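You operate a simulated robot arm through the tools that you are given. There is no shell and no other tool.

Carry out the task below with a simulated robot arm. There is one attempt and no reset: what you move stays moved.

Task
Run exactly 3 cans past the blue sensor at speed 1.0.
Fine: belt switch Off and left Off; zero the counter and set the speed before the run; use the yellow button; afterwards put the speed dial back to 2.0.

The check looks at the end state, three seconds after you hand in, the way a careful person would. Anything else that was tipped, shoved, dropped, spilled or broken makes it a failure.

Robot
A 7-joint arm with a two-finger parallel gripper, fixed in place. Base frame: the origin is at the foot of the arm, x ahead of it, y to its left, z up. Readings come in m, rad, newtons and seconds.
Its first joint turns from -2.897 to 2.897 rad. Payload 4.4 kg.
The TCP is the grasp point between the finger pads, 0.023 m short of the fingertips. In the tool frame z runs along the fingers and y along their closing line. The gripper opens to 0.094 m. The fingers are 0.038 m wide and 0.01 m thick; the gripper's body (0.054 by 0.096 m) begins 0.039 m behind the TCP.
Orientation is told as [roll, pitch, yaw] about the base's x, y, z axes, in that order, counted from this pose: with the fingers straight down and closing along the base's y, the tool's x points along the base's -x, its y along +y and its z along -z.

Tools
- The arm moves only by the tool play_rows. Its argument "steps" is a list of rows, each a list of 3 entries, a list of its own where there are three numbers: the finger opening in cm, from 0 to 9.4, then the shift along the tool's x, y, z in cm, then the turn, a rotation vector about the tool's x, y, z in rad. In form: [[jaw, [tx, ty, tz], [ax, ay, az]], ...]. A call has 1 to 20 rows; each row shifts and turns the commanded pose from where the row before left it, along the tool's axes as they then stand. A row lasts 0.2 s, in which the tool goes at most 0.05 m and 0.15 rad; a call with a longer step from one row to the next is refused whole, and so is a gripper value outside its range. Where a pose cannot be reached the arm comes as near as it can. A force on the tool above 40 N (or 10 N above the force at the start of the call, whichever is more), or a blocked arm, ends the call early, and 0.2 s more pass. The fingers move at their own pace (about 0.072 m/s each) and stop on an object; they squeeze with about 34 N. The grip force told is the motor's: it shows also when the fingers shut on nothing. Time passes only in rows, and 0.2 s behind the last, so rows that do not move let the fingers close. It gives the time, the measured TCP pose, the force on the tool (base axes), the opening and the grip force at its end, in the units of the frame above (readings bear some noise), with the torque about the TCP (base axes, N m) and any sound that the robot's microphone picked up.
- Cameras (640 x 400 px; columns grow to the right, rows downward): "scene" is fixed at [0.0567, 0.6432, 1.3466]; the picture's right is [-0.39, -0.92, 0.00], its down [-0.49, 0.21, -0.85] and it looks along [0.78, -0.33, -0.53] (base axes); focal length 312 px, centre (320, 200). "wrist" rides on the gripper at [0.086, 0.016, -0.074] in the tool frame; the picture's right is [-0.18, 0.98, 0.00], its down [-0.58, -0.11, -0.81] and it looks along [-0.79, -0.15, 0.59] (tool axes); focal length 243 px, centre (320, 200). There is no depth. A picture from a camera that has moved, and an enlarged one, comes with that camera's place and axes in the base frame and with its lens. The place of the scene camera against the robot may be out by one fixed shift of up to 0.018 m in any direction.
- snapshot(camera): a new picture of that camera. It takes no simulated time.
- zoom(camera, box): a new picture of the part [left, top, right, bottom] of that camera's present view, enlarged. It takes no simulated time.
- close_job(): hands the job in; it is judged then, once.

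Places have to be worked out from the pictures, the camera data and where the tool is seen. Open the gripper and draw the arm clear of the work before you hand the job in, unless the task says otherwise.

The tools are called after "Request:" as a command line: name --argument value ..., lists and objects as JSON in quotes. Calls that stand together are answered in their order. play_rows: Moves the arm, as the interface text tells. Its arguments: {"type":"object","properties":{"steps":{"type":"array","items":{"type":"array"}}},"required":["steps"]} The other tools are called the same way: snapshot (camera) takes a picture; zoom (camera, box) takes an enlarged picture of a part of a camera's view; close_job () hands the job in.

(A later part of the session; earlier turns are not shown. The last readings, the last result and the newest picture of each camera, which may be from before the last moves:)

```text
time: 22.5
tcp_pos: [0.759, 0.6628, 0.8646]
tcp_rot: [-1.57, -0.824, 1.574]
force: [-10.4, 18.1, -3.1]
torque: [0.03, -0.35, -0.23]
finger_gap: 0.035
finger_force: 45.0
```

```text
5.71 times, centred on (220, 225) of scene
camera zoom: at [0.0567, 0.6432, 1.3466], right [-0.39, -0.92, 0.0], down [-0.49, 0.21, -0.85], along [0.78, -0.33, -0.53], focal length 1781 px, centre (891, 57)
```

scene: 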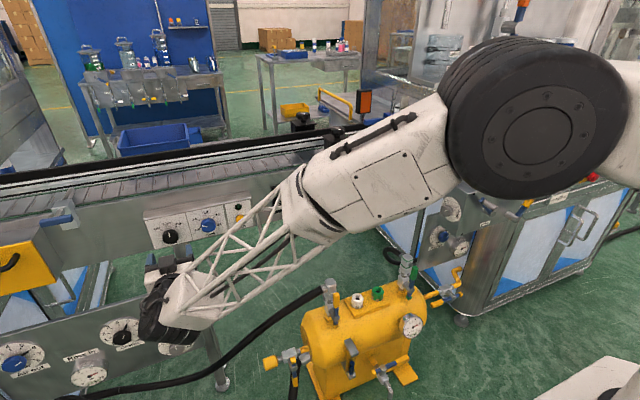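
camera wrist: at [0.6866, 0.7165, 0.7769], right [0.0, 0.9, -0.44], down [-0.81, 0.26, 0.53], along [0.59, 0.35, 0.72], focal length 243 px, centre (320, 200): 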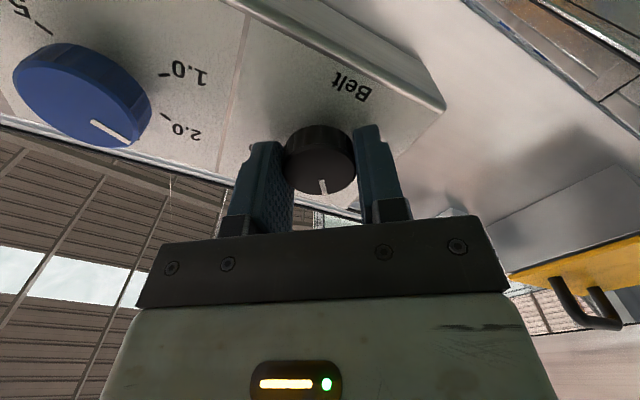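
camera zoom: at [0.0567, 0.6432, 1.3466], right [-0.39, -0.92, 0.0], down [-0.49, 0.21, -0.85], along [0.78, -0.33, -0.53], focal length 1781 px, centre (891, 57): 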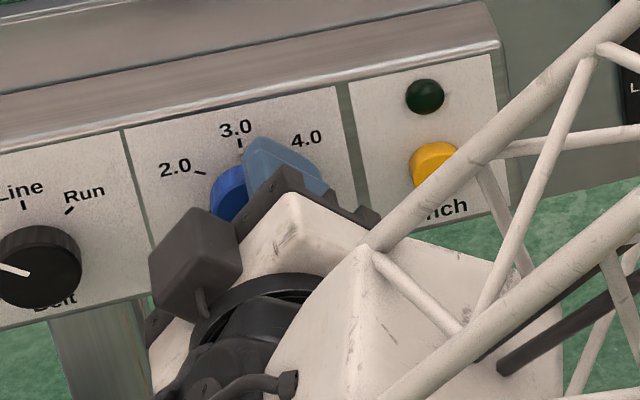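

The full -1.047 rad is done. I release, back out and read the dial.

Request:
play_rows --steps '[[4, [0, 0, 0], [0, 0, 0]], [6.5, [0, 0, 0], [0, 0, 0]], [6.5, [0, 0, 0], [0, 0, 0]], [6.5, [0, 0, -2], [0, 0, 0]], [6.5, [0, 0, -3], [0, 0, 0]], [6.5, [0, 0, -3], [0, 0, 0.15]], [6.5, [0, 0, 0], [0, 0, 0.15]], [6.5, [0, 0, 0], [0, 0, 0.15]], [6.5, [0, 0, 0], [0, 0, 0.15]], [6.5, [0, 0, 0], [0, 0, 0.147]]]'

Request:
zoom --camera "wrist" --box '[220, 30, 420, 155]'

Request:
zoom --camera "scene" --box '[180, 200, 240, 240]'

```text
time: 24.7
tcp_pos: [0.678, 0.6617, 0.8648]
tcp_rot: [0.919, -1.569, -0.916]
force: [-0.6, -0.2, 0.9]
torque: [0.02, 0.01, -0.01]
finger_gap: 0.0649
finger_force: 0.1
```

```text
3.20 times, centred on (320, 92) of wrist
camera zoom: at [0.605, 0.6768, 0.7787], right [0.0, 0.98, 0.19], down [-0.8, -0.11, 0.58], along [0.59, -0.15, 0.79], focal length 776 px, centre (320, 544)
```

zoom: 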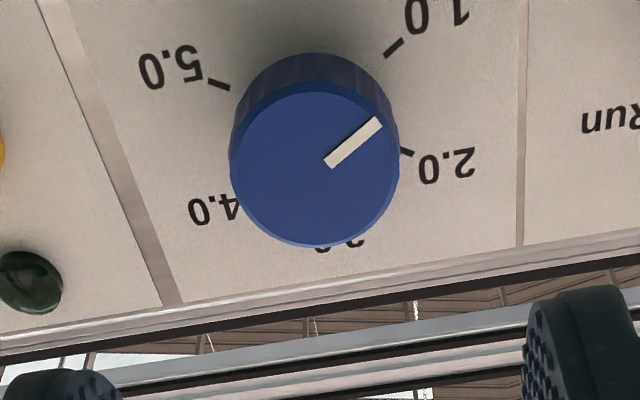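

```text
10.00 times, centred on (210, 220) of scene
camera zoom: at [0.0567, 0.6432, 1.3466], right [-0.39, -0.92, 0.0], down [-0.49, 0.21, -0.85], along [0.78, -0.33, -0.53], focal length 3117 px, centre (1420, 0)
```

zoom: 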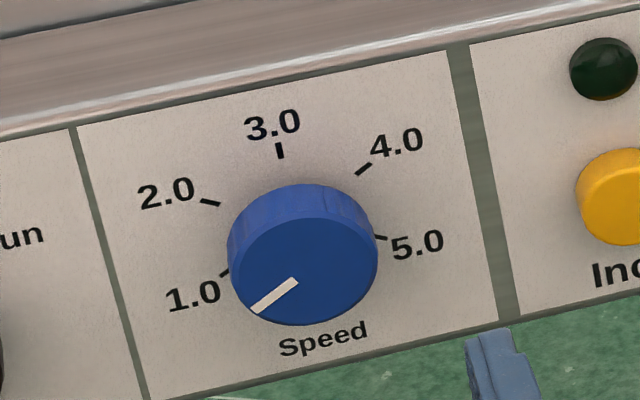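

The dial reads very near 1.0. I zoom closely to measure the pointer angle against the tick.

Request:
zoom --camera "wrist" --box '[290, 30, 355, 110]'

Request:
zoom --camera "scene" --box '[198, 212, 222, 236]'

Request:
zoom --camera "scene" --box '[340, 120, 480, 210]'

```text
5.00 times, centred on (322, 70) of wrist
camera zoom: at [0.605, 0.6768, 0.7787], right [0.0, 0.98, 0.19], down [-0.8, -0.11, 0.58], along [0.59, -0.15, 0.79], focal length 1213 px, centre (308, 850)
```

zoom: 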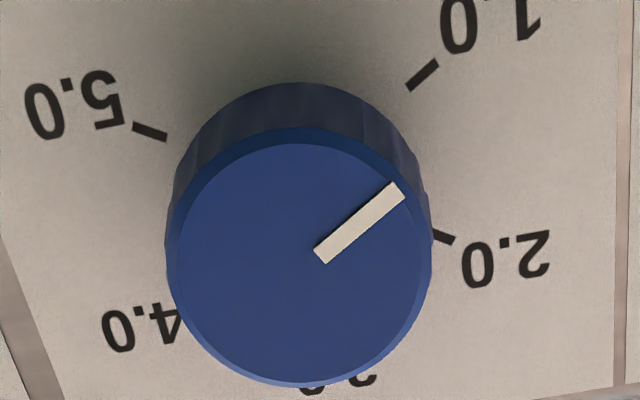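

```text
16.00 times, centred on (210, 224) of scene
camera zoom: at [0.0567, 0.6432, 1.3466], right [-0.39, -0.92, 0.0], down [-0.49, 0.21, -0.85], along [0.78, -0.33, -0.53], focal length 4988 px, centre (2080, -184)
```

zoom: 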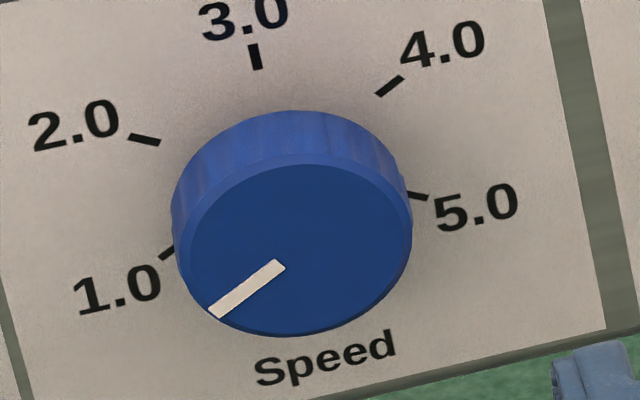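

```text
4.44 times, centred on (410, 165) of scene
camera zoom: at [0.0567, 0.6432, 1.3466], right [-0.39, -0.92, 0.0], down [-0.49, 0.21, -0.85], along [0.78, -0.33, -0.53], focal length 1386 px, centre (-80, 356)
```

zoom: 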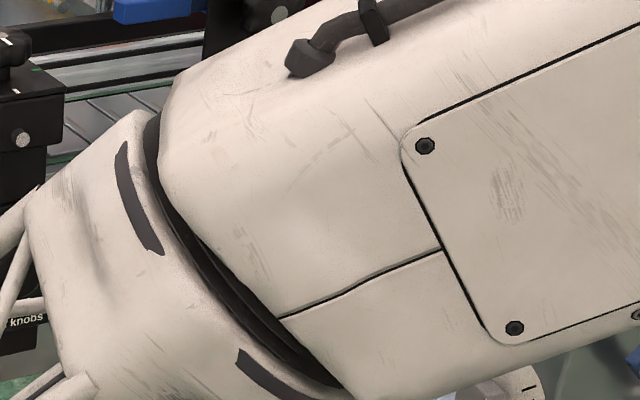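

Measured pointer angle is 120° ± 1.5°, i.e. 1.0. Next is the Zero button near [0.79, 0.015, 0.83]; a box with a dial stands near y ≈ -0.08, so I'll come with the tool tilted 45° from above. I back off, tilt, raise and travel toward -y.

Request:
play_rows --steps '[[5, [0, 0, -3], [0, 0, 0]], [3, [0, 0, -3], [0, 0, 0]], [1, [0, 0, 0], [0, 0.15, 0]], [0, [0, 0, 0], [0, 0.15, 0]], [0, [0, 0, 0], [0, 0.15, 0]], [0, [0, 0, 0], [0, 0.15, 0]], [0, [0, 0, 0], [0, 0.15, 0]], [0, [0, 0, 0], [0, 0.0354, 0]], [0, [-2.1, 0, -2.1], [0, 0, 0]], [0, [-2.1, 0, -2.1], [0, 0, 0]], [0, [0, 0, 0], [0, 0, 0]]]'

Request:
snapshot --camera "scene"

Request:
snapshot --camera "wrist"

```text
time: 27.1
tcp_pos: [0.6177, 0.6617, 0.9235]
tcp_rot: [-0.001, -0.785, 0.006]
force: [-0.1, -0.5, 0.2]
torque: [0.01, 0.01, 0.01]
finger_gap: 0.0
finger_force: 34.3
```

```text
taken
```

scene: 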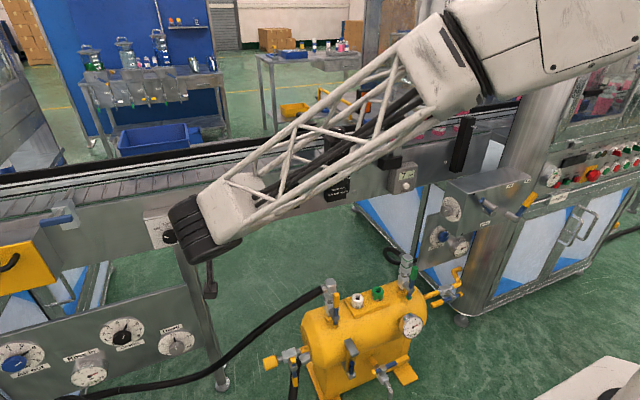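

```text
taken
camera wrist: at [0.5049, 0.6762, 0.9153], right [0.13, 0.98, 0.13], down [-0.16, -0.11, 0.98], along [0.98, -0.14, 0.14], focal length 243 px, centre (320, 200)
```

wrist: 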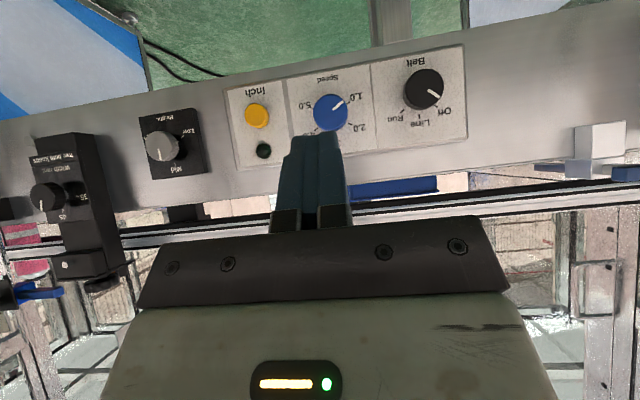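

With the 45° tilt the wrist camera sees straight ahead, and the counter is still visible to the scene camera. I travel 36 cm toward -y first.

Request:
play_rows --steps '[[0, [0, -4.5, 0], [0, 0, 0]], [0, [0, -4.5, 0], [0, 0, 0]], [0, [0, -4.5, 0], [0, 0, 0]], [0, [0, -4.5, 0], [0, 0, 0]], [0, [0, -4.5, 0], [0, 0, 0]], [0, [0, -4.5, 0], [0, 0, 0]], [0, [0, -4.5, 0], [0, 0, 0]], [0, [0, -4.5, 0], [0, 0, 0]], [0, [0, 0, 0], [0, 0, 0]]]'

Request:
snapshot --camera "scene"

Request:
snapshot --camera "wrist"

```text
time: 29.1
tcp_pos: [0.6218, 0.2989, 0.9226]
tcp_rot: [0.001, -0.783, 0.005]
force: [0.4, 0.3, -1.2]
torque: [-0.01, -0.02, -0.01]
finger_gap: 0.0001
finger_force: 34.4
```

```text
taken
```

scene: 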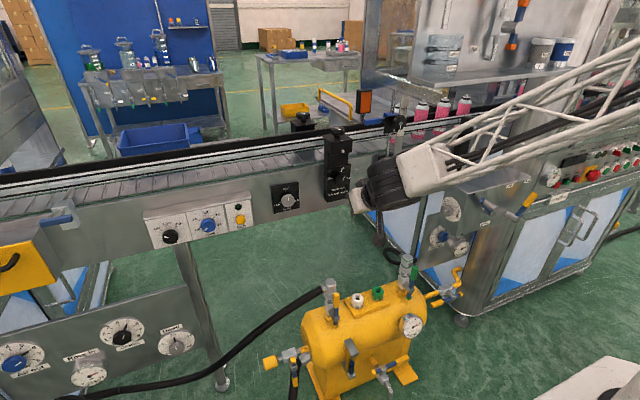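

```text
taken
camera wrist: at [0.5089, 0.3144, 0.9147], right [0.13, 0.98, 0.13], down [-0.16, -0.11, 0.98], along [0.98, -0.14, 0.14], focal length 243 px, centre (320, 200)
```

wrist: 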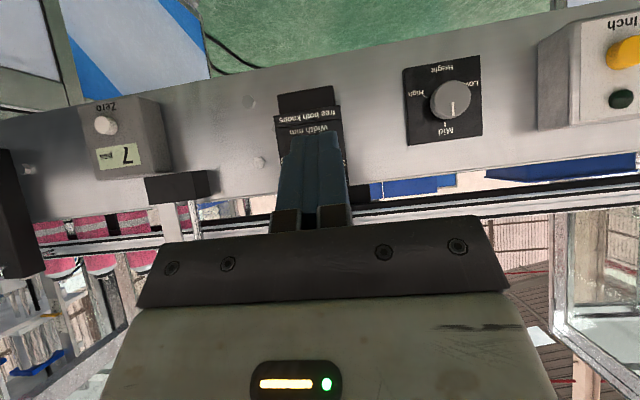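

The Zero button triangulates to about [0.79, 0.012, 0.830]. I move to y ≈ 0.013, still well back, and look.

Request:
play_rows --steps '[[0, [0, -4.5, 0], [0, 0, 0]], [0, [0, -4.5, 0], [0, 0, 0]], [0, [0, -4.5, 0], [0, 0, 0]], [0, [0, -4.5, 0], [0, 0, 0]], [0, [0, -4.5, 0], [0, 0, 0]], [0, [0, -4.5, 0], [0, 0, 0]], [0, [0, -1.6, 0], [0, 0, 0]], [0, [0, 0, 0], [0, 0, 0]]]'

Request:
snapshot --camera "scene"

Request:
snapshot --camera "wrist"

```text
time: 30.9
tcp_pos: [0.6215, 0.015, 0.9231]
tcp_rot: [0.0, -0.783, 0.005]
force: [-0.2, -0.2, 1.1]
torque: [0.02, -0.03, 0.01]
finger_gap: 0.0004
finger_force: 33.7
```

```text
taken
```

scene: 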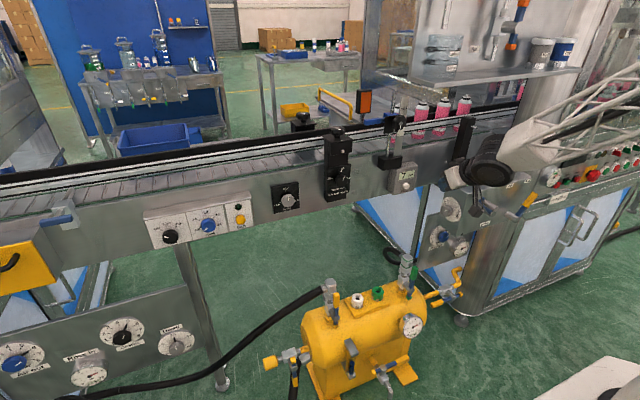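

```text
taken
camera wrist: at [0.5096, 0.0307, 0.9149], right [0.13, 0.98, 0.13], down [-0.16, -0.11, 0.98], along [0.98, -0.14, 0.14], focal length 243 px, centre (320, 200)
```

wrist: 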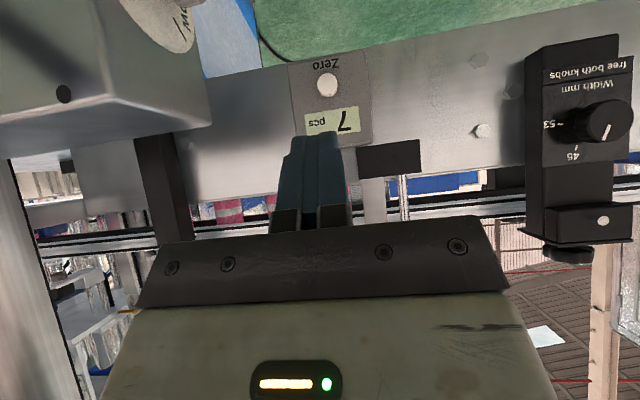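

Combining views, the Zero button front is at x ≈ 0.788, y ≈ 0.013, z ≈ 0.829. I descend to [0.70, 0.013, 0.832] and then move ahead to just short of contact.

Request:
play_rows --steps '[[0, [0.26, -0.1, 4.03], [0, 0, 0]], [0, [0.26, 0, 4.03], [0, 0, 0]], [0, [0.26, 0, 4.03], [0, 0, 0]], [0, [0, 0, 0], [0, 0, 0]], [0, [-1.5, 0, 1.5], [0, 0, 0]], [0, [-1.5, 0, 1.5], [0, 0, 0]], [0, [0, 0, 0], [0, 0, 0]]]'

Request:
snapshot --camera "wrist"

Request:
zoom --camera "scene" --box '[350, 120, 510, 220]'

```text
time: 32.5
tcp_pos: [0.744, 0.0146, 0.831]
tcp_rot: [0.0, -0.784, 0.003]
force: [0.1, -0.8, 0.2]
torque: [0.01, 0.01, -0.03]
finger_gap: 0.0
finger_force: 33.9
```

```text
taken
camera wrist: at [0.6318, 0.0297, 0.8234], right [0.13, 0.98, 0.13], down [-0.16, -0.11, 0.98], along [0.98, -0.14, 0.14], focal length 243 px, centre (320, 200)
```

wrist: 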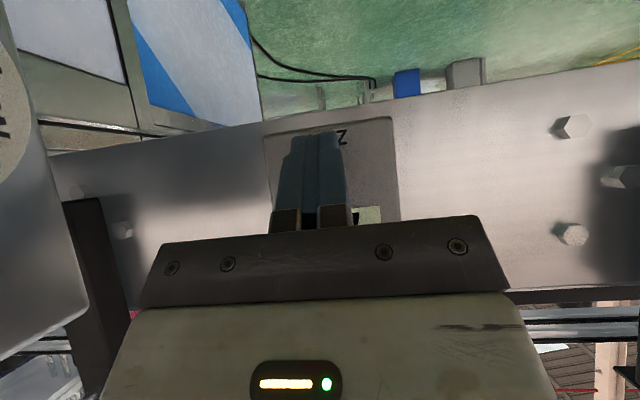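

```text
4.00 times, centred on (430, 170) of scene
camera zoom: at [0.0567, 0.6432, 1.3466], right [-0.39, -0.92, 0.0], down [-0.49, 0.21, -0.85], along [0.78, -0.33, -0.53], focal length 1247 px, centre (-120, 320)
```

zoom: 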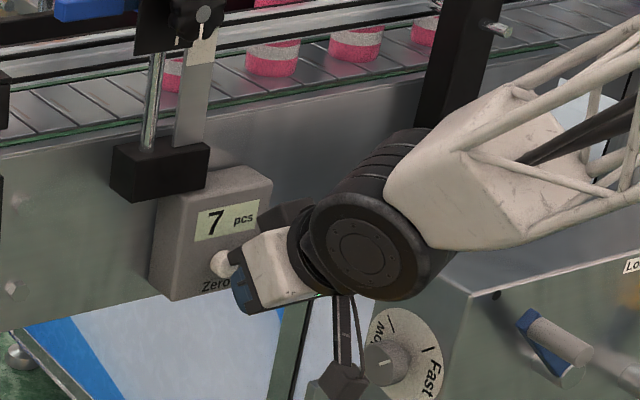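

The fingertip is lined up with the Zero button. I creep forward in small steps watching the force.

Request:
play_rows --steps '[[0, [-0.21, 0, 0.21], [0, 0, 0]], [0, [-0.21, 0, 0.21], [0, 0, 0]], [0, [-0.21, 0, 0.21], [0, 0, 0]], [0, [-0.21, 0, 0.21], [0, 0, 0]], [0, [0, 0, 0], [0, 0, 0]]]'

Request:
zoom --camera "scene" --box '[380, 140, 444, 200]'

```text
time: 33.7
tcp_pos: [0.7551, 0.0141, 0.8322]
tcp_rot: [0.001, -0.783, 0.005]
force: [-1.5, 0.4, -0.9]
torque: [0.02, 0.05, 0.01]
finger_gap: 0.0003
finger_force: 33.9
```

```text
6.67 times, centred on (412, 170) of scene
camera zoom: at [0.0567, 0.6432, 1.3466], right [-0.39, -0.92, 0.0], down [-0.49, 0.21, -0.85], along [0.78, -0.33, -0.53], focal length 2078 px, centre (-293, 400)
```

zoom: 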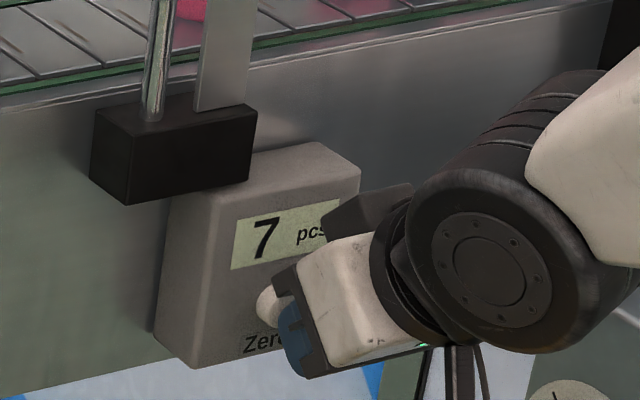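

Only a slight force so far; the button hasn't moved. I continue in 2 mm steps.

Request:
play_rows --steps '[[0, [-0.14, 0, 0.14], [0, 0, 0]], [0, [-0.14, 0, 0.14], [0, 0, 0]], [0, [0, 0, 0], [0, 0, 0]]]'

Request:
zoom --camera "scene" --box '[380, 140, 444, 200]'

```text
time: 34.7
tcp_pos: [0.7593, 0.0148, 0.8312]
tcp_rot: [0.001, -0.783, 0.004]
force: [-21.2, 1.3, 7.2]
torque: [0.08, -0.14, 0.04]
finger_gap: 0.0
finger_force: 34.1
heard: click
stopped in row 3: the force on the tool passed its limit at 41 N (the readings are from after the stop); the commanded pose is now the measured one
```

```text
6.67 times, centred on (412, 170) of scene
camera zoom: at [0.0567, 0.6432, 1.3466], right [-0.39, -0.92, 0.0], down [-0.49, 0.21, -0.85], along [0.78, -0.33, -0.53], focal length 2078 px, centre (-293, 400)
```

zoom: 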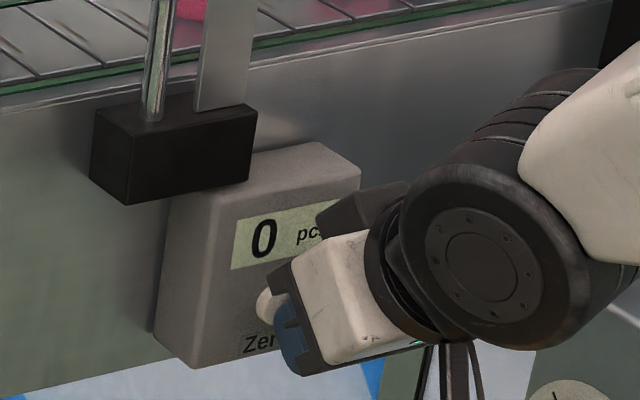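

A click was heard and the counter now reads 0. I back straight out, rise and head back toward the Inch button.

Request:
play_rows --steps '[[0, [1.5, 0, -1.5], [0, 0, 0]], [0, [2.5, 0, -2.5], [0, 0, 0]], [0, [2.5, 0, -2.5], [0, 0, 0]], [0, [1.0, 0, -3], [0, 0, 0]], [0, [-1.5, 0, -3], [0, 0, 0]], [0, [-1.5, 0, -3], [0, 0, 0]], [0, [0, 0, 0], [0, 0, 0]]]'

Request:
zoom --camera "scene" --box '[350, 80, 478, 200]'

Request:
snapshot --camera "wrist"

```text
time: 36.3
tcp_pos: [0.6181, 0.0134, 0.9104]
tcp_rot: [-0.001, -0.785, 0.005]
force: [0.6, -0.3, -0.6]
torque: [0.01, -0.02, -0.01]
finger_gap: 0.0
finger_force: 34.2
```

```text
3.33 times, centred on (414, 140) of scene
camera zoom: at [0.0567, 0.6432, 1.3466], right [-0.39, -0.92, 0.0], down [-0.49, 0.21, -0.85], along [0.78, -0.33, -0.53], focal length 1039 px, centre (7, 400)
```

zoom: 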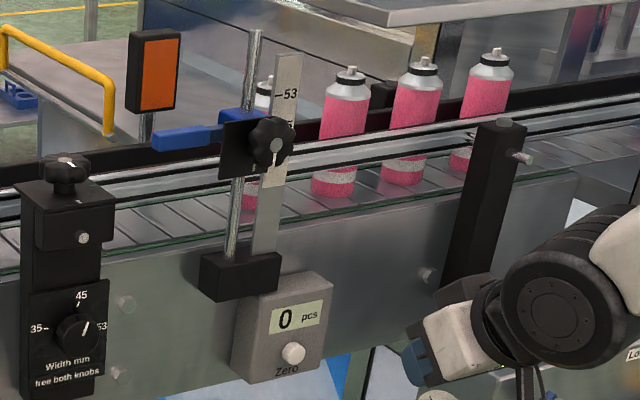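

```text
taken
camera wrist: at [0.5061, 0.0288, 0.9025], right [0.13, 0.98, 0.13], down [-0.16, -0.11, 0.98], along [0.98, -0.14, 0.14], focal length 243 px, centre (320, 200)
```

wrist: 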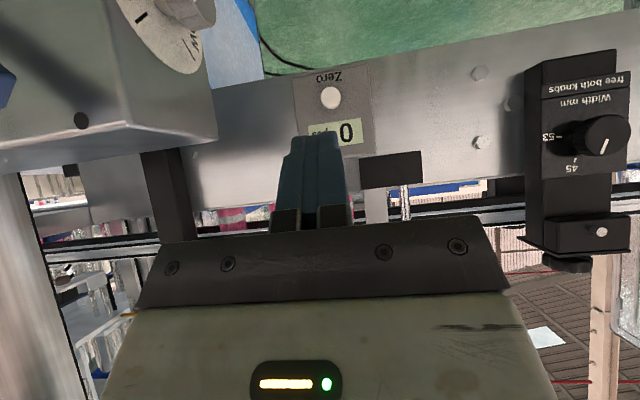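

Counter shows 0 and the cans are undisturbed; the first can stands just upstream of the sensor post. I travel to y ≈ 0.576 and tilt the tool nearer vertical (25°) so the arm hides less of the counter.

Request:
play_rows --steps '[[0, [0, 4.5, 0], [0, 0, 0]], [0, [0, 4.5, 0], [0, 0, 0]], [0, [0, 4.5, 0], [0, 0, 0]], [0, [0, 4.5, 0], [0, 0, 0]], [0, [0, 4.5, 0], [0, 0, 0]], [0, [0, 4.5, 0], [0, 0, 0]], [0, [0, 4.5, 0], [0, 0, 0]], [0, [0, 4.5, 0], [0, 0, 0]], [0, [0, 4.5, 0], [0, 0, 0]], [0, [0, 4.5, 0], [0, 0, 0]], [0, [0, 4.5, 0], [0, 0, 0]], [0, [0, 4.5, 0], [0, 0, 0]], [0, [0, 2.2, 0], [0, 0, 0]], [0, [0, 0, 0], [0, 0.12, 0]], [0, [0, 0, 0], [0, 0.12, 0]], [0, [0, 0, 0], [0, 0.11, 0]], [0, [0, 0, 0], [0, 0, 0]]]'

Request:
snapshot --camera "scene"

Request:
snapshot --camera "wrist"

```text
time: 39.9
tcp_pos: [0.6151, 0.5764, 0.9102]
tcp_rot: [-0.001, -0.434, 0.006]
force: [0.6, -0.2, 0.2]
torque: [-0.01, -0.02, 0.01]
finger_gap: 0.0
finger_force: 33.8
```

```text
taken
```

scene: 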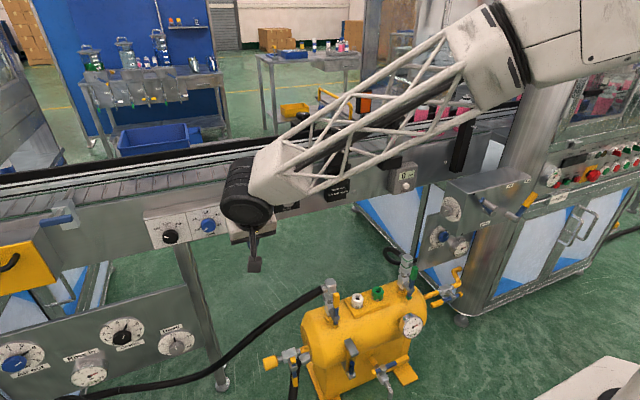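

```text
taken
camera wrist: at [0.5068, 0.5913, 0.9416], right [0.16, 0.98, 0.08], down [0.19, -0.11, 0.98], along [0.97, -0.14, -0.21], focal length 243 px, centre (320, 200)
```

wrist: 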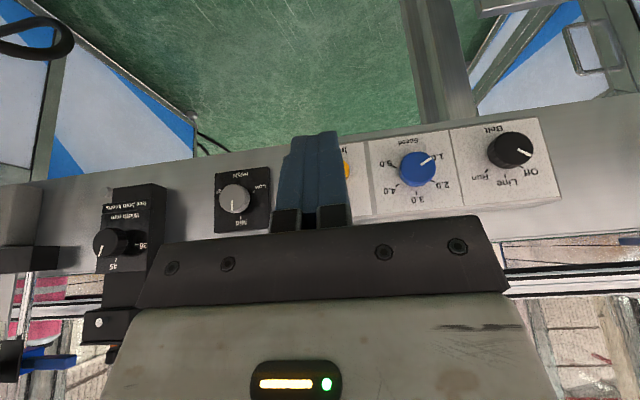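

The counter (0) stays visible beside the forearm. The Inch button face is at about [0.782, 0.5755, 0.850]; I bring the fingertip's front corner to about 1 cm short of it.

Request:
play_rows --steps '[[0, [-2.43, 0, 2.43], [0, 0, 0]], [0, [-2.43, 0, 2.43], [0, 0, 0]], [0, [-2.43, 0, 2.43], [0, 0, 0]], [0, [-2.43, 0, 2.43], [0, 0, 0]], [0, [0, 0, 0], [0, 0, 0]]]'

Request:
snapshot --camera "scene"

Request:
zoom --camera "scene" --box '[190, 170, 290, 260]'

Request:
snapshot --camera "wrist"

```text
time: 41.1
tcp_pos: [0.7422, 0.5757, 0.8632]
tcp_rot: [-0.001, -0.433, 0.003]
force: [-0.3, 0.2, -0.4]
torque: [-0.04, 0.03, 0.02]
finger_gap: 0.0001
finger_force: 33.9
```

```text
taken
```

scene: 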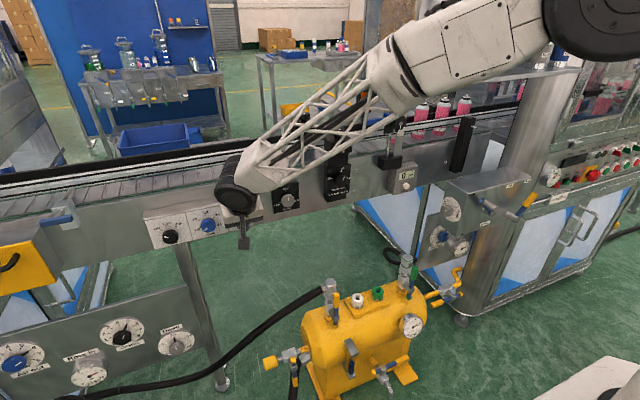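

```text
4.44 times, centred on (240, 215) of scene
camera zoom: at [0.0567, 0.6432, 1.3466], right [-0.39, -0.92, 0.0], down [-0.49, 0.21, -0.85], along [0.78, -0.33, -0.53], focal length 1386 px, centre (676, 133)
```

zoom: 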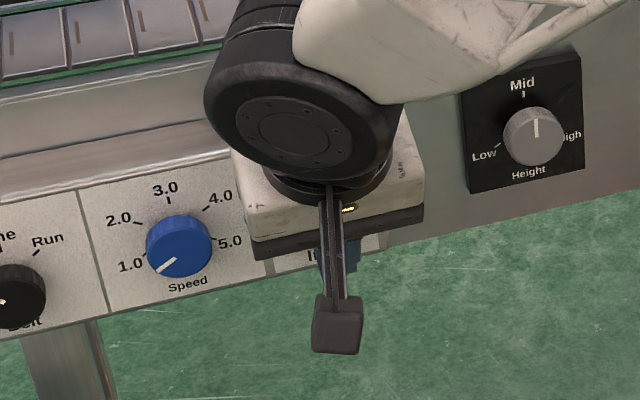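

```text
taken
camera wrist: at [0.6351, 0.591, 0.8946], right [0.16, 0.98, 0.08], down [0.19, -0.11, 0.98], along [0.97, -0.14, -0.2], focal length 243 px, centre (320, 200)
```

wrist: 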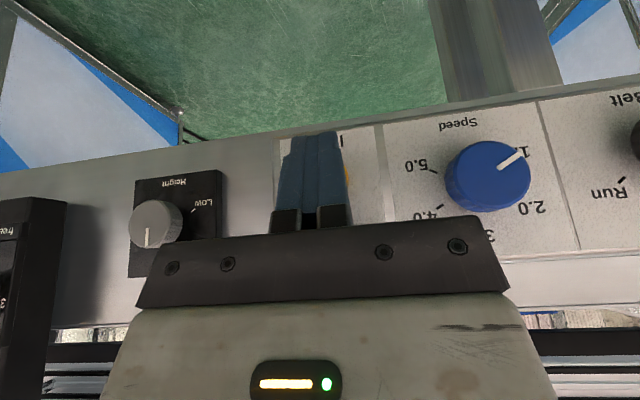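

Now both counter and cans are in clear view. I creep forward 9 mm toward contact.

Request:
play_rows --steps '[[0, [-0.272, 0, 0.126], [0, 0, 0]], [0, [-0.272, 0, 0.126], [0, 0, 0]], [0, [-0.272, 0, 0.126], [0, 0, 0]], [0, [0, 0, 0], [0, 0, 0]]]'

Request:
zoom --camera "scene" --box '[350, 80, 478, 200]'

```text
time: 42.1
tcp_pos: [0.7528, 0.5761, 0.8631]
tcp_rot: [0.0, -0.433, 0.004]
force: [-2.4, 0.4, -0.6]
torque: [0.01, 0.05, -0.04]
finger_gap: 0.0
finger_force: 34.5
heard: click
```

```text
3.33 times, centred on (414, 140) of scene
camera zoom: at [0.0567, 0.6432, 1.3466], right [-0.39, -0.92, 0.0], down [-0.49, 0.21, -0.85], along [0.78, -0.33, -0.53], focal length 1039 px, centre (7, 400)
```

zoom: 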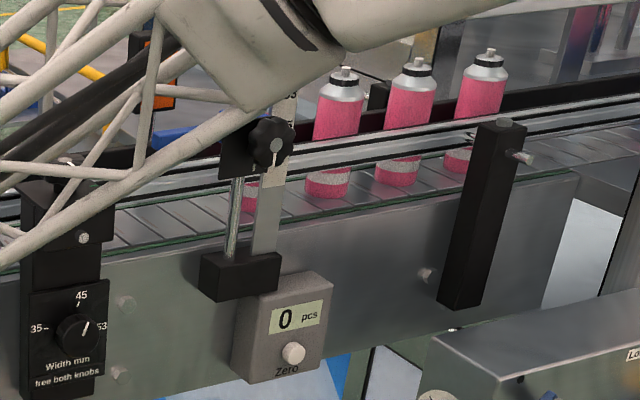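

A click at light force, and the cans have shifted a few pixels left: the belt is inching while the button is held. I hold for two rows and measure the pace.

Request:
play_rows --steps '[[0, [0, 0, 0], [0, 0, 0]], [0, [0, 0, 0], [0, 0, 0]]]'

Request:
zoom --camera "scene" --box '[350, 80, 478, 200]'

```text
time: 42.7
tcp_pos: [0.7536, 0.5761, 0.8632]
tcp_rot: [0.0, -0.432, 0.005]
force: [-2.9, -0.1, -0.3]
torque: [-0.04, 0.05, -0.03]
finger_gap: 0.0002
finger_force: 33.9
```

```text
3.33 times, centred on (414, 140) of scene
camera zoom: at [0.0567, 0.6432, 1.3466], right [-0.39, -0.92, 0.0], down [-0.49, 0.21, -0.85], along [0.78, -0.33, -0.53], focal length 1039 px, centre (7, 400)
```

zoom: 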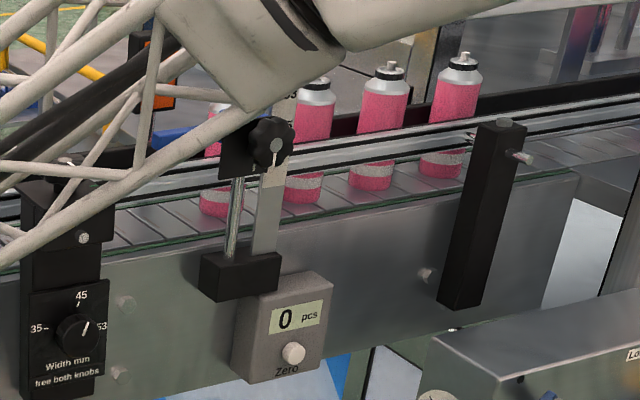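

Pace is about 27 px per 0.6 s (≈ 5 cm/s), cans spaced about 72 px, i.e. about 1.6 s per can. I keep holding and watch when the counter steps.

Request:
play_rows --steps '[[0, [0, 0, 0], [0, 0, 0]]]'

Request:
zoom --camera "scene" --box '[350, 80, 478, 200]'

```text
time: 43.1
tcp_pos: [0.7539, 0.5769, 0.8637]
tcp_rot: [-0.002, -0.433, 0.005]
force: [-2.4, -0.7, -0.6]
torque: [-0.05, 0.05, -0.03]
finger_gap: 0.0
finger_force: 33.5
```

```text
3.33 times, centred on (414, 140) of scene
camera zoom: at [0.0567, 0.6432, 1.3466], right [-0.39, -0.92, 0.0], down [-0.49, 0.21, -0.85], along [0.78, -0.33, -0.53], focal length 1039 px, centre (7, 400)
```

zoom: 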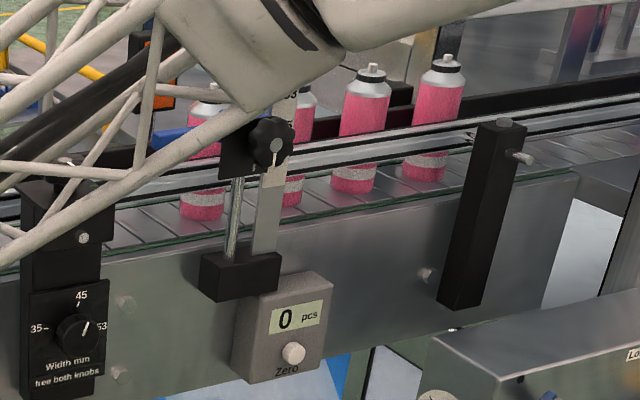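

Still 0 with the first can now left of the post, so the beam lies farther downstream. I continue one row at a time.

Request:
play_rows --steps '[[0, [0, 0, 0], [0, 0, 0]]]'

Request:
zoom --camera "scene" --box '[320, 80, 448, 200]'

```text
time: 43.5
tcp_pos: [0.7538, 0.5763, 0.8623]
tcp_rot: [0.0, -0.432, 0.005]
force: [-2.7, -1.4, -0.5]
torque: [-0.03, 0.04, -0.03]
finger_gap: 0.0
finger_force: 33.9
```

```text
3.33 times, centred on (384, 140) of scene
camera zoom: at [0.0567, 0.6432, 1.3466], right [-0.39, -0.92, 0.0], down [-0.49, 0.21, -0.85], along [0.78, -0.33, -0.53], focal length 1039 px, centre (107, 400)
```

zoom: 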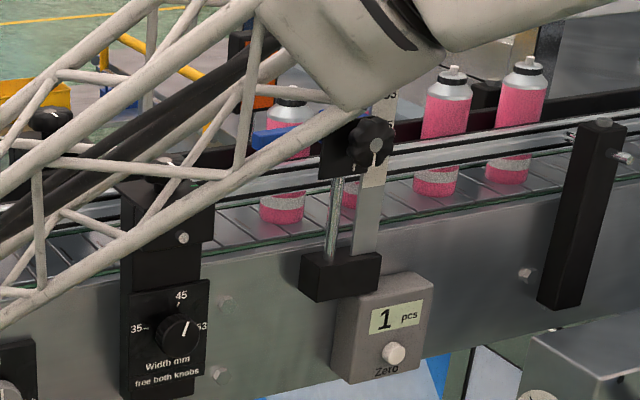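

The counter stepped to 1 as the first can's centre crossed the beam line (between the sensor block and the orange reflector). Can spacing is about 10.3 cm, so about 1.7 s per can. I hold about 1.4 s more and check.

Request:
play_rows --steps '[[0, [0, 0, 0], [0, 0, 0]], [0, [0, 0, 0], [0, 0, 0]], [0, [0, 0, 0], [0, 0, 0]], [0, [0, 0, 0], [0, 0, 0]], [0, [0, 0, 0], [0, 0, 0]], [0, [0, 0, 0], [0, 0, 0]]]'

Request:
zoom --camera "scene" --box '[320, 80, 448, 200]'

```text
time: 44.9
tcp_pos: [0.7529, 0.5763, 0.8639]
tcp_rot: [0.0, -0.432, 0.005]
force: [-2.6, -1.0, -0.3]
torque: [0.02, 0.04, -0.03]
finger_gap: 0.0002
finger_force: 33.9
```

```text
3.33 times, centred on (384, 140) of scene
camera zoom: at [0.0567, 0.6432, 1.3466], right [-0.39, -0.92, 0.0], down [-0.49, 0.21, -0.85], along [0.78, -0.33, -0.53], focal length 1039 px, centre (107, 400)
```

zoom: 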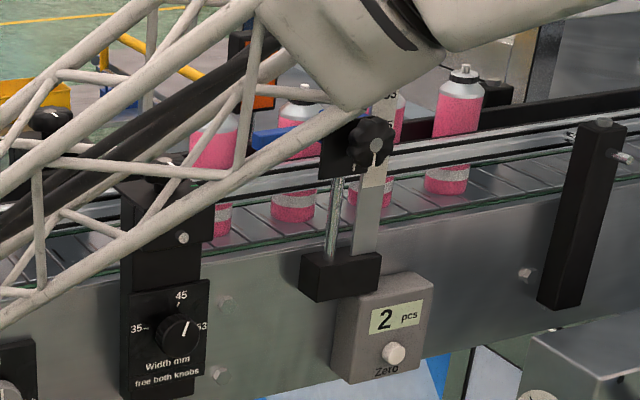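

Counter 2 with the second can just past the beam; the third should count near t ≈ 46.5 and the fourth near 48.1. I hold to about 46.5 and check.

Request:
play_rows --steps '[[0, [0, 0, 0], [0, 0, 0]], [0, [0, 0, 0], [0, 0, 0]], [0, [0, 0, 0], [0, 0, 0]], [0, [0, 0, 0], [0, 0, 0]], [0, [0, 0, 0], [0, 0, 0]], [0, [0, 0, 0], [0, 0, 0]], [0, [0, 0, 0], [0, 0, 0]]]'

Request:
zoom --camera "scene" --box '[320, 80, 448, 200]'

```text
time: 46.5
tcp_pos: [0.7528, 0.5767, 0.8634]
tcp_rot: [0.0, -0.434, 0.006]
force: [-2.9, -0.2, 0.0]
torque: [-0.02, 0.05, -0.04]
finger_gap: 0.0002
finger_force: 34.2
```

```text
3.33 times, centred on (384, 140) of scene
camera zoom: at [0.0567, 0.6432, 1.3466], right [-0.39, -0.92, 0.0], down [-0.49, 0.21, -0.85], along [0.78, -0.33, -0.53], focal length 1039 px, centre (107, 400)
```

zoom: 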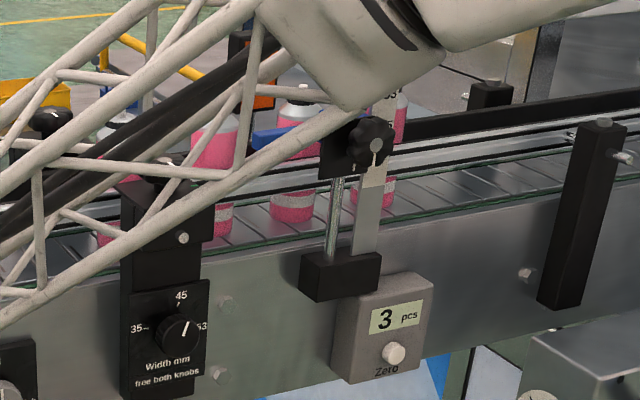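

Counter 3, third can just at the beam; the fourth is about 1.6 s behind. I hold three more rows so the third clears the sensor, then withdraw straight back to release the button with the beam in the gap.

Request:
play_rows --steps '[[0, [0, 0, 0], [0, 0, 0]], [0, [0, 0, 0], [0, 0, 0]], [0, [0, 0, 0], [0, 0, 0]], [0, [1.8, 0, -0.84], [0, 0, 0]], [0, [2.7, 0, -1.26], [0, 0, 0]], [0, [2.7, 0, -1.26], [0, 0, 0]]]'

Request:
zoom --camera "scene" --box '[320, 80, 448, 200]'

```text
time: 47.9
tcp_pos: [0.6739, 0.5766, 0.8639]
tcp_rot: [-0.002, -0.432, 0.003]
force: [0.3, -0.2, -0.1]
torque: [-0.03, 0.01, 0.01]
finger_gap: 0.0001
finger_force: 33.7
```

```text
3.33 times, centred on (384, 140) of scene
camera zoom: at [0.0567, 0.6432, 1.3466], right [-0.39, -0.92, 0.0], down [-0.49, 0.21, -0.85], along [0.78, -0.33, -0.53], focal length 1039 px, centre (107, 400)
```

zoom: 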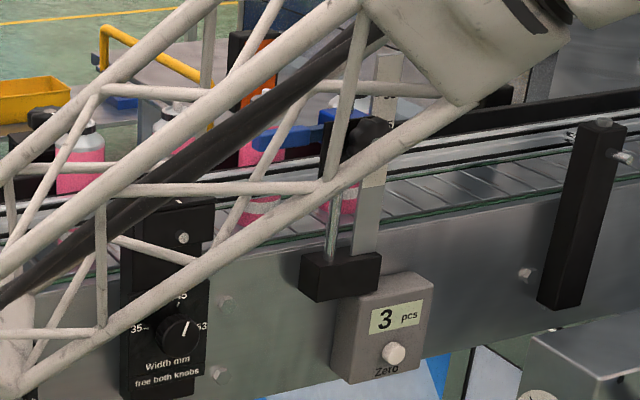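

Counter stays 3, with the third can past the sensor and the fourth short of it. I now rotate back to horizontal and shift in front of the speed dial, opening the fingers.

Request:
play_rows --steps '[[0, [0, 1.05, 0], [0, -0.142, 0]], [0, [0, 1.05, 0], [0, -0.142, 0]], [1, [0, 1.05, 0], [0, -0.142, 0]], [2, [0, 1.05, 0], [0, -0.142, 0]], [3, [0, 1.05, 0], [0, -0.142, 0]], [4.5, [0, 1.05, 0], [0, -0.142, 0]], [6, [0, 1.05, 0], [0, -0.142, 0]], [6.5, [0, 1.05, 0], [0, -0.142, 0]], [6.5, [0, 0, 0], [0, 0, 0]], [6.5, [0, 0, 0], [0, 0, 0]]]'

Request:
zoom --camera "wrist" --box '[220, 30, 420, 155]'

Request:
snapshot --camera "scene"

```text
time: 50.1
tcp_pos: [0.6743, 0.6597, 0.8635]
tcp_rot: [0.651, -1.571, -0.645]
force: [0.5, 0.7, -0.4]
torque: [0.01, 0.04, -0.01]
finger_gap: 0.0648
finger_force: 0.0
```

```text
3.20 times, centred on (320, 92) of wrist
camera zoom: at [0.6011, 0.6756, 0.7763], right [0.0, 0.98, 0.18], down [-0.81, -0.11, 0.58], along [0.59, -0.15, 0.79], focal length 776 px, centre (320, 544)
```

zoom: 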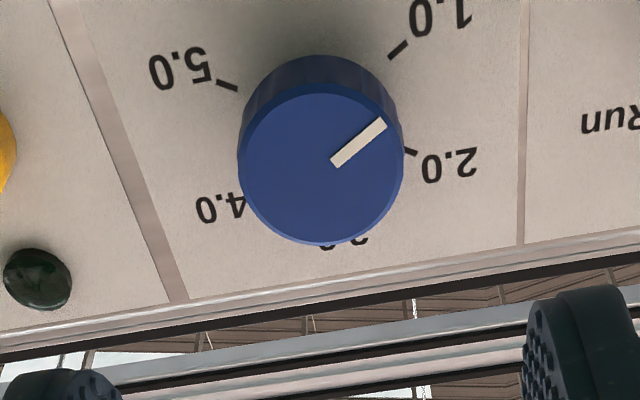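

```text
taken
```

scene: 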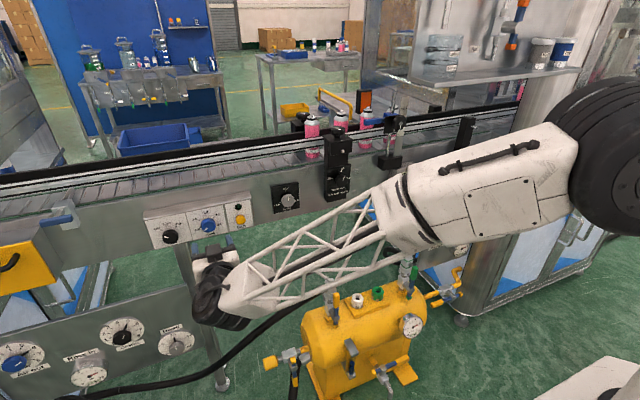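

The dial still shows 1.0 and the belt is stationary. I pre-rotate -0.75 rad at standoff, trim 1 mm, and advance around the knob again.

Request:
play_rows --steps '[[6.5, [-0.05, 0.1, 0], [0, 0, 0]], [6.5, [0, 0, 0], [0, 0, -0.15]], [6.5, [0, 0, 0], [0, 0, -0.15]], [6.5, [0, 0, 1], [0, 0, -0.15]], [6.5, [0, 0, 1.5], [0, 0, -0.15]], [6.5, [0, 0, 2], [0, 0, -0.15]], [6.5, [0, 0, 2], [0, 0, 0]], [6.5, [0, 0, 1.95], [0, 0, 0]], [6.5, [0, 0, 0], [0, 0, 0]], [6.5, [0, 0, 0], [0, 0, 0]]]'

Request:
zoom --camera "wrist" --box '[180, 80, 460, 255]'

Request:
zoom --camera "scene" --box '[280, 80, 440, 200]'

```text
time: 52.3
tcp_pos: [0.7591, 0.661, 0.8619]
tcp_rot: [-1.57, -0.821, 1.574]
force: [-0.4, 0.4, -0.1]
torque: [0.03, 0.01, 0.01]
finger_gap: 0.0649
finger_force: 0.0
```

```text
2.29 times, centred on (320, 168) of wrist
camera zoom: at [0.6859, 0.6134, 0.7887], right [0.0, 0.84, -0.53], down [-0.81, 0.31, 0.5], along [0.59, 0.43, 0.68], focal length 555 px, centre (320, 274)
```

zoom: 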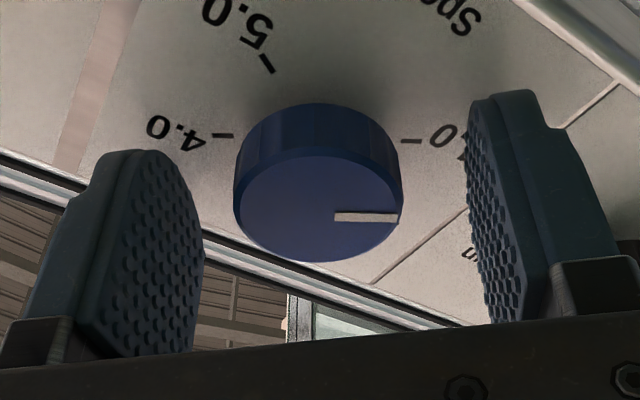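

```text
3.33 times, centred on (360, 140) of scene
camera zoom: at [0.0567, 0.6432, 1.3466], right [-0.39, -0.92, 0.0], down [-0.49, 0.21, -0.85], along [0.78, -0.33, -0.53], focal length 1039 px, centre (187, 400)
```

zoom: 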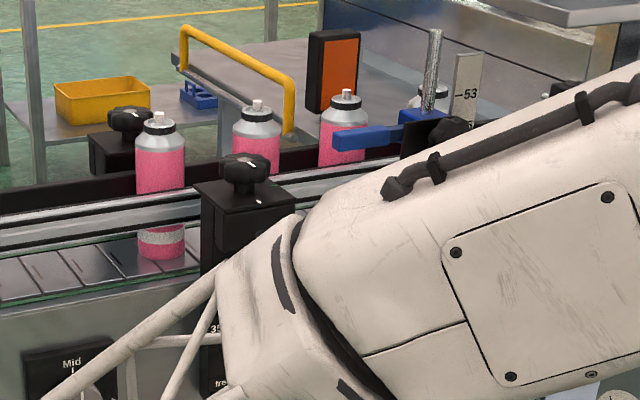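

Three cans are past the sensor, fourth clearly before it. The knob sits about 2 mm off along -tool x compared with the earlier grip, so I shift that much and close.

Request:
play_rows --steps '[[6.5, [-0.24, 0, 0], [0, 0, 0]], [5.0, [0, 0, 0], [0, 0, 0]], [4.0, [0, 0, 0], [0, 0, 0]], [3.2, [0, 0, 0], [0, 0, 0]], [2.6, [0, 0, 0], [0, 0, 0]], [2.6, [0, 0, 0], [0, 0, 0]]]'

Request:
zoom --camera "wrist" --box '[180, 80, 460, 255]'

```text
time: 53.7
tcp_pos: [0.7588, 0.663, 0.865]
tcp_rot: [-1.568, -0.823, 1.573]
force: [-8.7, -12.2, 4.0]
torque: [-0.03, -0.23, -0.6]
finger_gap: 0.035
finger_force: 44.5
```

```text
2.29 times, centred on (320, 168) of wrist
camera zoom: at [0.6855, 0.6149, 0.7909], right [0.0, 0.84, -0.53], down [-0.81, 0.31, 0.5], along [0.59, 0.43, 0.68], focal length 555 px, centre (320, 274)
```

zoom: 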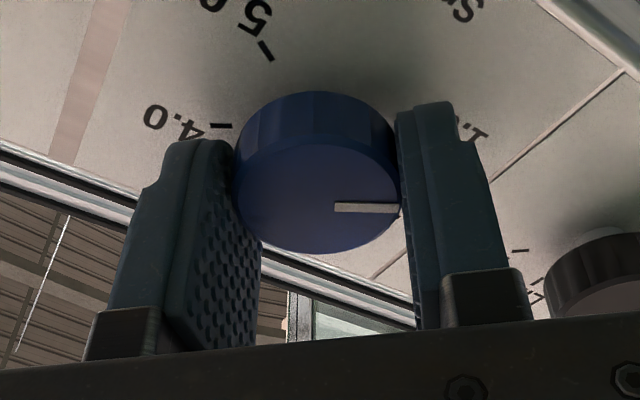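

Good grip, modest forces. I start turning clockwise (+) with a small unloading shift.

Request:
play_rows --steps '[[2.6, [0.013, -0.029, -0.02], [0, 0, 0.07]], [2.6, [0, 0, 0], [0, 0, 0.07]]]'

```text
time: 54.3
tcp_pos: [0.7587, 0.6623, 0.8655]
tcp_rot: [-1.572, -0.961, 1.576]
force: [-5.9, -14.0, 6.7]
torque: [-0.1, -1.12, 0.05]
finger_gap: 0.0351
finger_force: 45.1
```

Turned +0.14 rad so far. I go on with another compensation.

Request:
play_rows --steps '[[2.6, [0.006, -0.038, -0.015], [0, 0, 0.07]], [2.6, [0, 0, 0], [0, 0, 0.07]]]'

```text
time: 54.9
tcp_pos: [0.7585, 0.6614, 0.8656]
tcp_rot: [-1.57, -1.102, 1.572]
force: [7.8, -11.4, 8.8]
torque: [-0.07, -1.25, 0.1]
finger_gap: 0.035
finger_force: 45.2
```

+0.28 rad. Continuing.

Request:
play_rows --steps '[[2.6, [-0.007, -0.035, 0.02], [0, 0, 0.07]], [2.6, [0, 0, 0], [0, 0, 0.07]]]'

```text
time: 55.5
tcp_pos: [0.7579, 0.6617, 0.866]
tcp_rot: [-1.567, -1.242, 1.572]
force: [11.4, -10.2, 7.8]
torque: [-0.08, -1.19, -0.08]
finger_gap: 0.0348
finger_force: 45.1
```

+0.42 rad. Continuing.

Request:
play_rows --steps '[[2.6, [-0.011, -0.03, 0.028], [0, 0, 0.07]], [2.6, [0, 0, 0], [0, 0, 0.07]]]'

```text
time: 56.1
tcp_pos: [0.758, 0.6604, 0.8655]
tcp_rot: [-1.563, -1.382, 1.568]
force: [29.5, -5.2, 1.3]
torque: [-0.07, -0.19, -0.39]
finger_gap: 0.0349
finger_force: 44.9
```

+0.56 rad; the +x pull reads 29 N, so I ease 0.6 mm forward before turning on.

Request:
play_rows --steps '[[2.6, [0.002, -0.012, 0.06], [0, 0, 0.03]], [2.6, [0, 0, 0], [0, 0, 0.05]]]'

```text
time: 56.7
tcp_pos: [0.7577, 0.6609, 0.8657]
tcp_rot: [-1.564, -1.456, 1.564]
force: [-12.3, -14.8, 4.9]
torque: [-0.09, -0.33, -0.75]
finger_gap: 0.0349
finger_force: 45.7
stopped in row 2: the force on the tool passed its limit at 44 N (the readings are from after the stop); the commanded pose is now the measured one
```

Limit tripped briefly; the command is now the measured pose (+0.63 rad). I unload and continue.

Request:
play_rows --steps '[[2.6, [-0.008, -0.038, -0.03], [0, 0, 0.06]], [2.6, [0, 0, 0], [0, 0, 0.06]]]'

```text
time: 57.3
tcp_pos: [0.758, 0.6613, 0.8658]
tcp_rot: [1.397, -1.564, -1.395]
force: [12.2, -3.3, 0.2]
torque: [-0.01, -0.68, -0.09]
finger_gap: 0.035
finger_force: 44.8
```

Now near zero roll (+0.75 rad of +1.047). Continuing.

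Request:
play_rows --steps '[[2.6, [0, -0.008, 0.03], [0, 0, 0.07]], [2.6, [0, 0, 0], [0, 0, 0.07]]]'

```text
time: 57.9
tcp_pos: [0.7572, 0.66, 0.8658]
tcp_rot: [1.566, -1.425, -1.563]
force: [1.0, -19.4, 3.9]
torque: [-0.07, -1.21, -0.46]
finger_gap: 0.0352
finger_force: 44.5
```

+0.89 rad. Two more steps to reach +1.047.

Request:
play_rows --steps '[[2.6, [-0.017, -0.046, 0], [0, 0, 0.075]], [2.6, [0, 0, 0], [0, 0, 0.075]], [2.6, [0, 0, 0], [0, 0, 0]]]'

Request:
zoom --camera "wrist" --box '[180, 80, 460, 255]'

```text
time: 58.7
tcp_pos: [0.7585, 0.6597, 0.8657]
tcp_rot: [1.567, -1.275, -1.565]
force: [-3.0, -28.3, 5.1]
torque: [-0.06, -1.12, -0.93]
finger_gap: 0.0352
finger_force: 44.8
```

```text
2.29 times, centred on (320, 168) of wrist
camera zoom: at [0.685, 0.6999, 0.7879], right [0.0, 0.89, 0.46], down [-0.81, -0.28, 0.53], along [0.59, -0.37, 0.71], focal length 555 px, centre (320, 274)
```

zoom: 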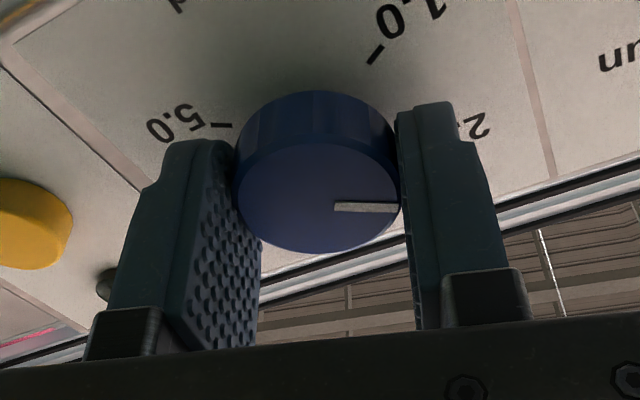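

Turned about +1.045 rad. I release, back out and read the dial.

Request:
play_rows --steps '[[2.6, [-0.02, -0.06, 0], [0, 0, 0]], [4, [0, 0, 0], [0, 0, 0]], [6.5, [0, 0, 0], [0, 0, 0]], [6.5, [0, 0, 0], [0, 0, 0]], [6.5, [0, 0, -2], [0, 0, 0]], [6.5, [0, 0, -3], [0, 0, 0]], [6.5, [0, 0, -3], [0, 0, -0.15]], [6.5, [0, 0, 0], [0, 0, -0.146]], [6.5, [0, 0, 0], [0, 0, 0]]]'

Request:
zoom --camera "wrist" --box '[290, 30, 355, 110]'

Request:
zoom --camera "scene" --box '[198, 212, 222, 236]'

```text
time: 60.7
tcp_pos: [0.678, 0.6605, 0.8641]
tcp_rot: [-1.294, -1.568, 1.296]
force: [-0.2, 0.6, -0.5]
torque: [0.0, -0.01, -0.01]
finger_gap: 0.0649
finger_force: 0.1
```

```text
5.00 times, centred on (322, 70) of wrist
camera zoom: at [0.6048, 0.6756, 0.7786], right [0.0, 0.98, 0.18], down [-0.81, -0.11, 0.58], along [0.59, -0.14, 0.79], focal length 1213 px, centre (308, 850)
```

zoom: 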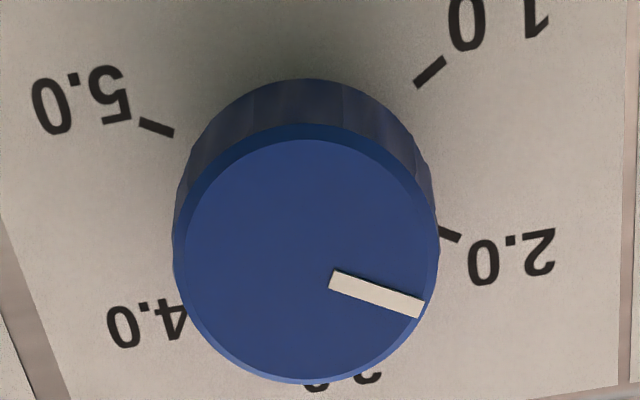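

```text
16.00 times, centred on (210, 224) of scene
camera zoom: at [0.0567, 0.6432, 1.3466], right [-0.39, -0.92, 0.0], down [-0.49, 0.21, -0.85], along [0.78, -0.33, -0.53], focal length 4988 px, centre (2080, -184)
```

zoom: 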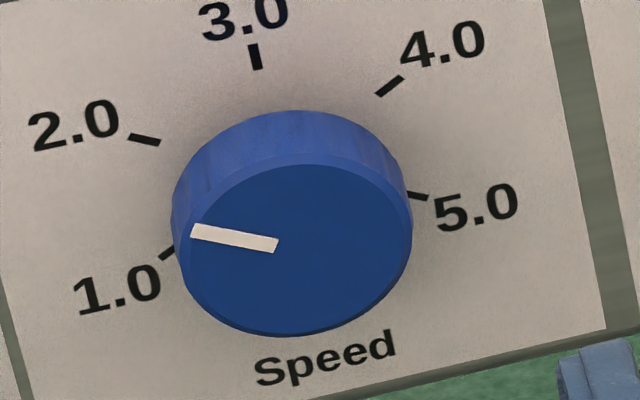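

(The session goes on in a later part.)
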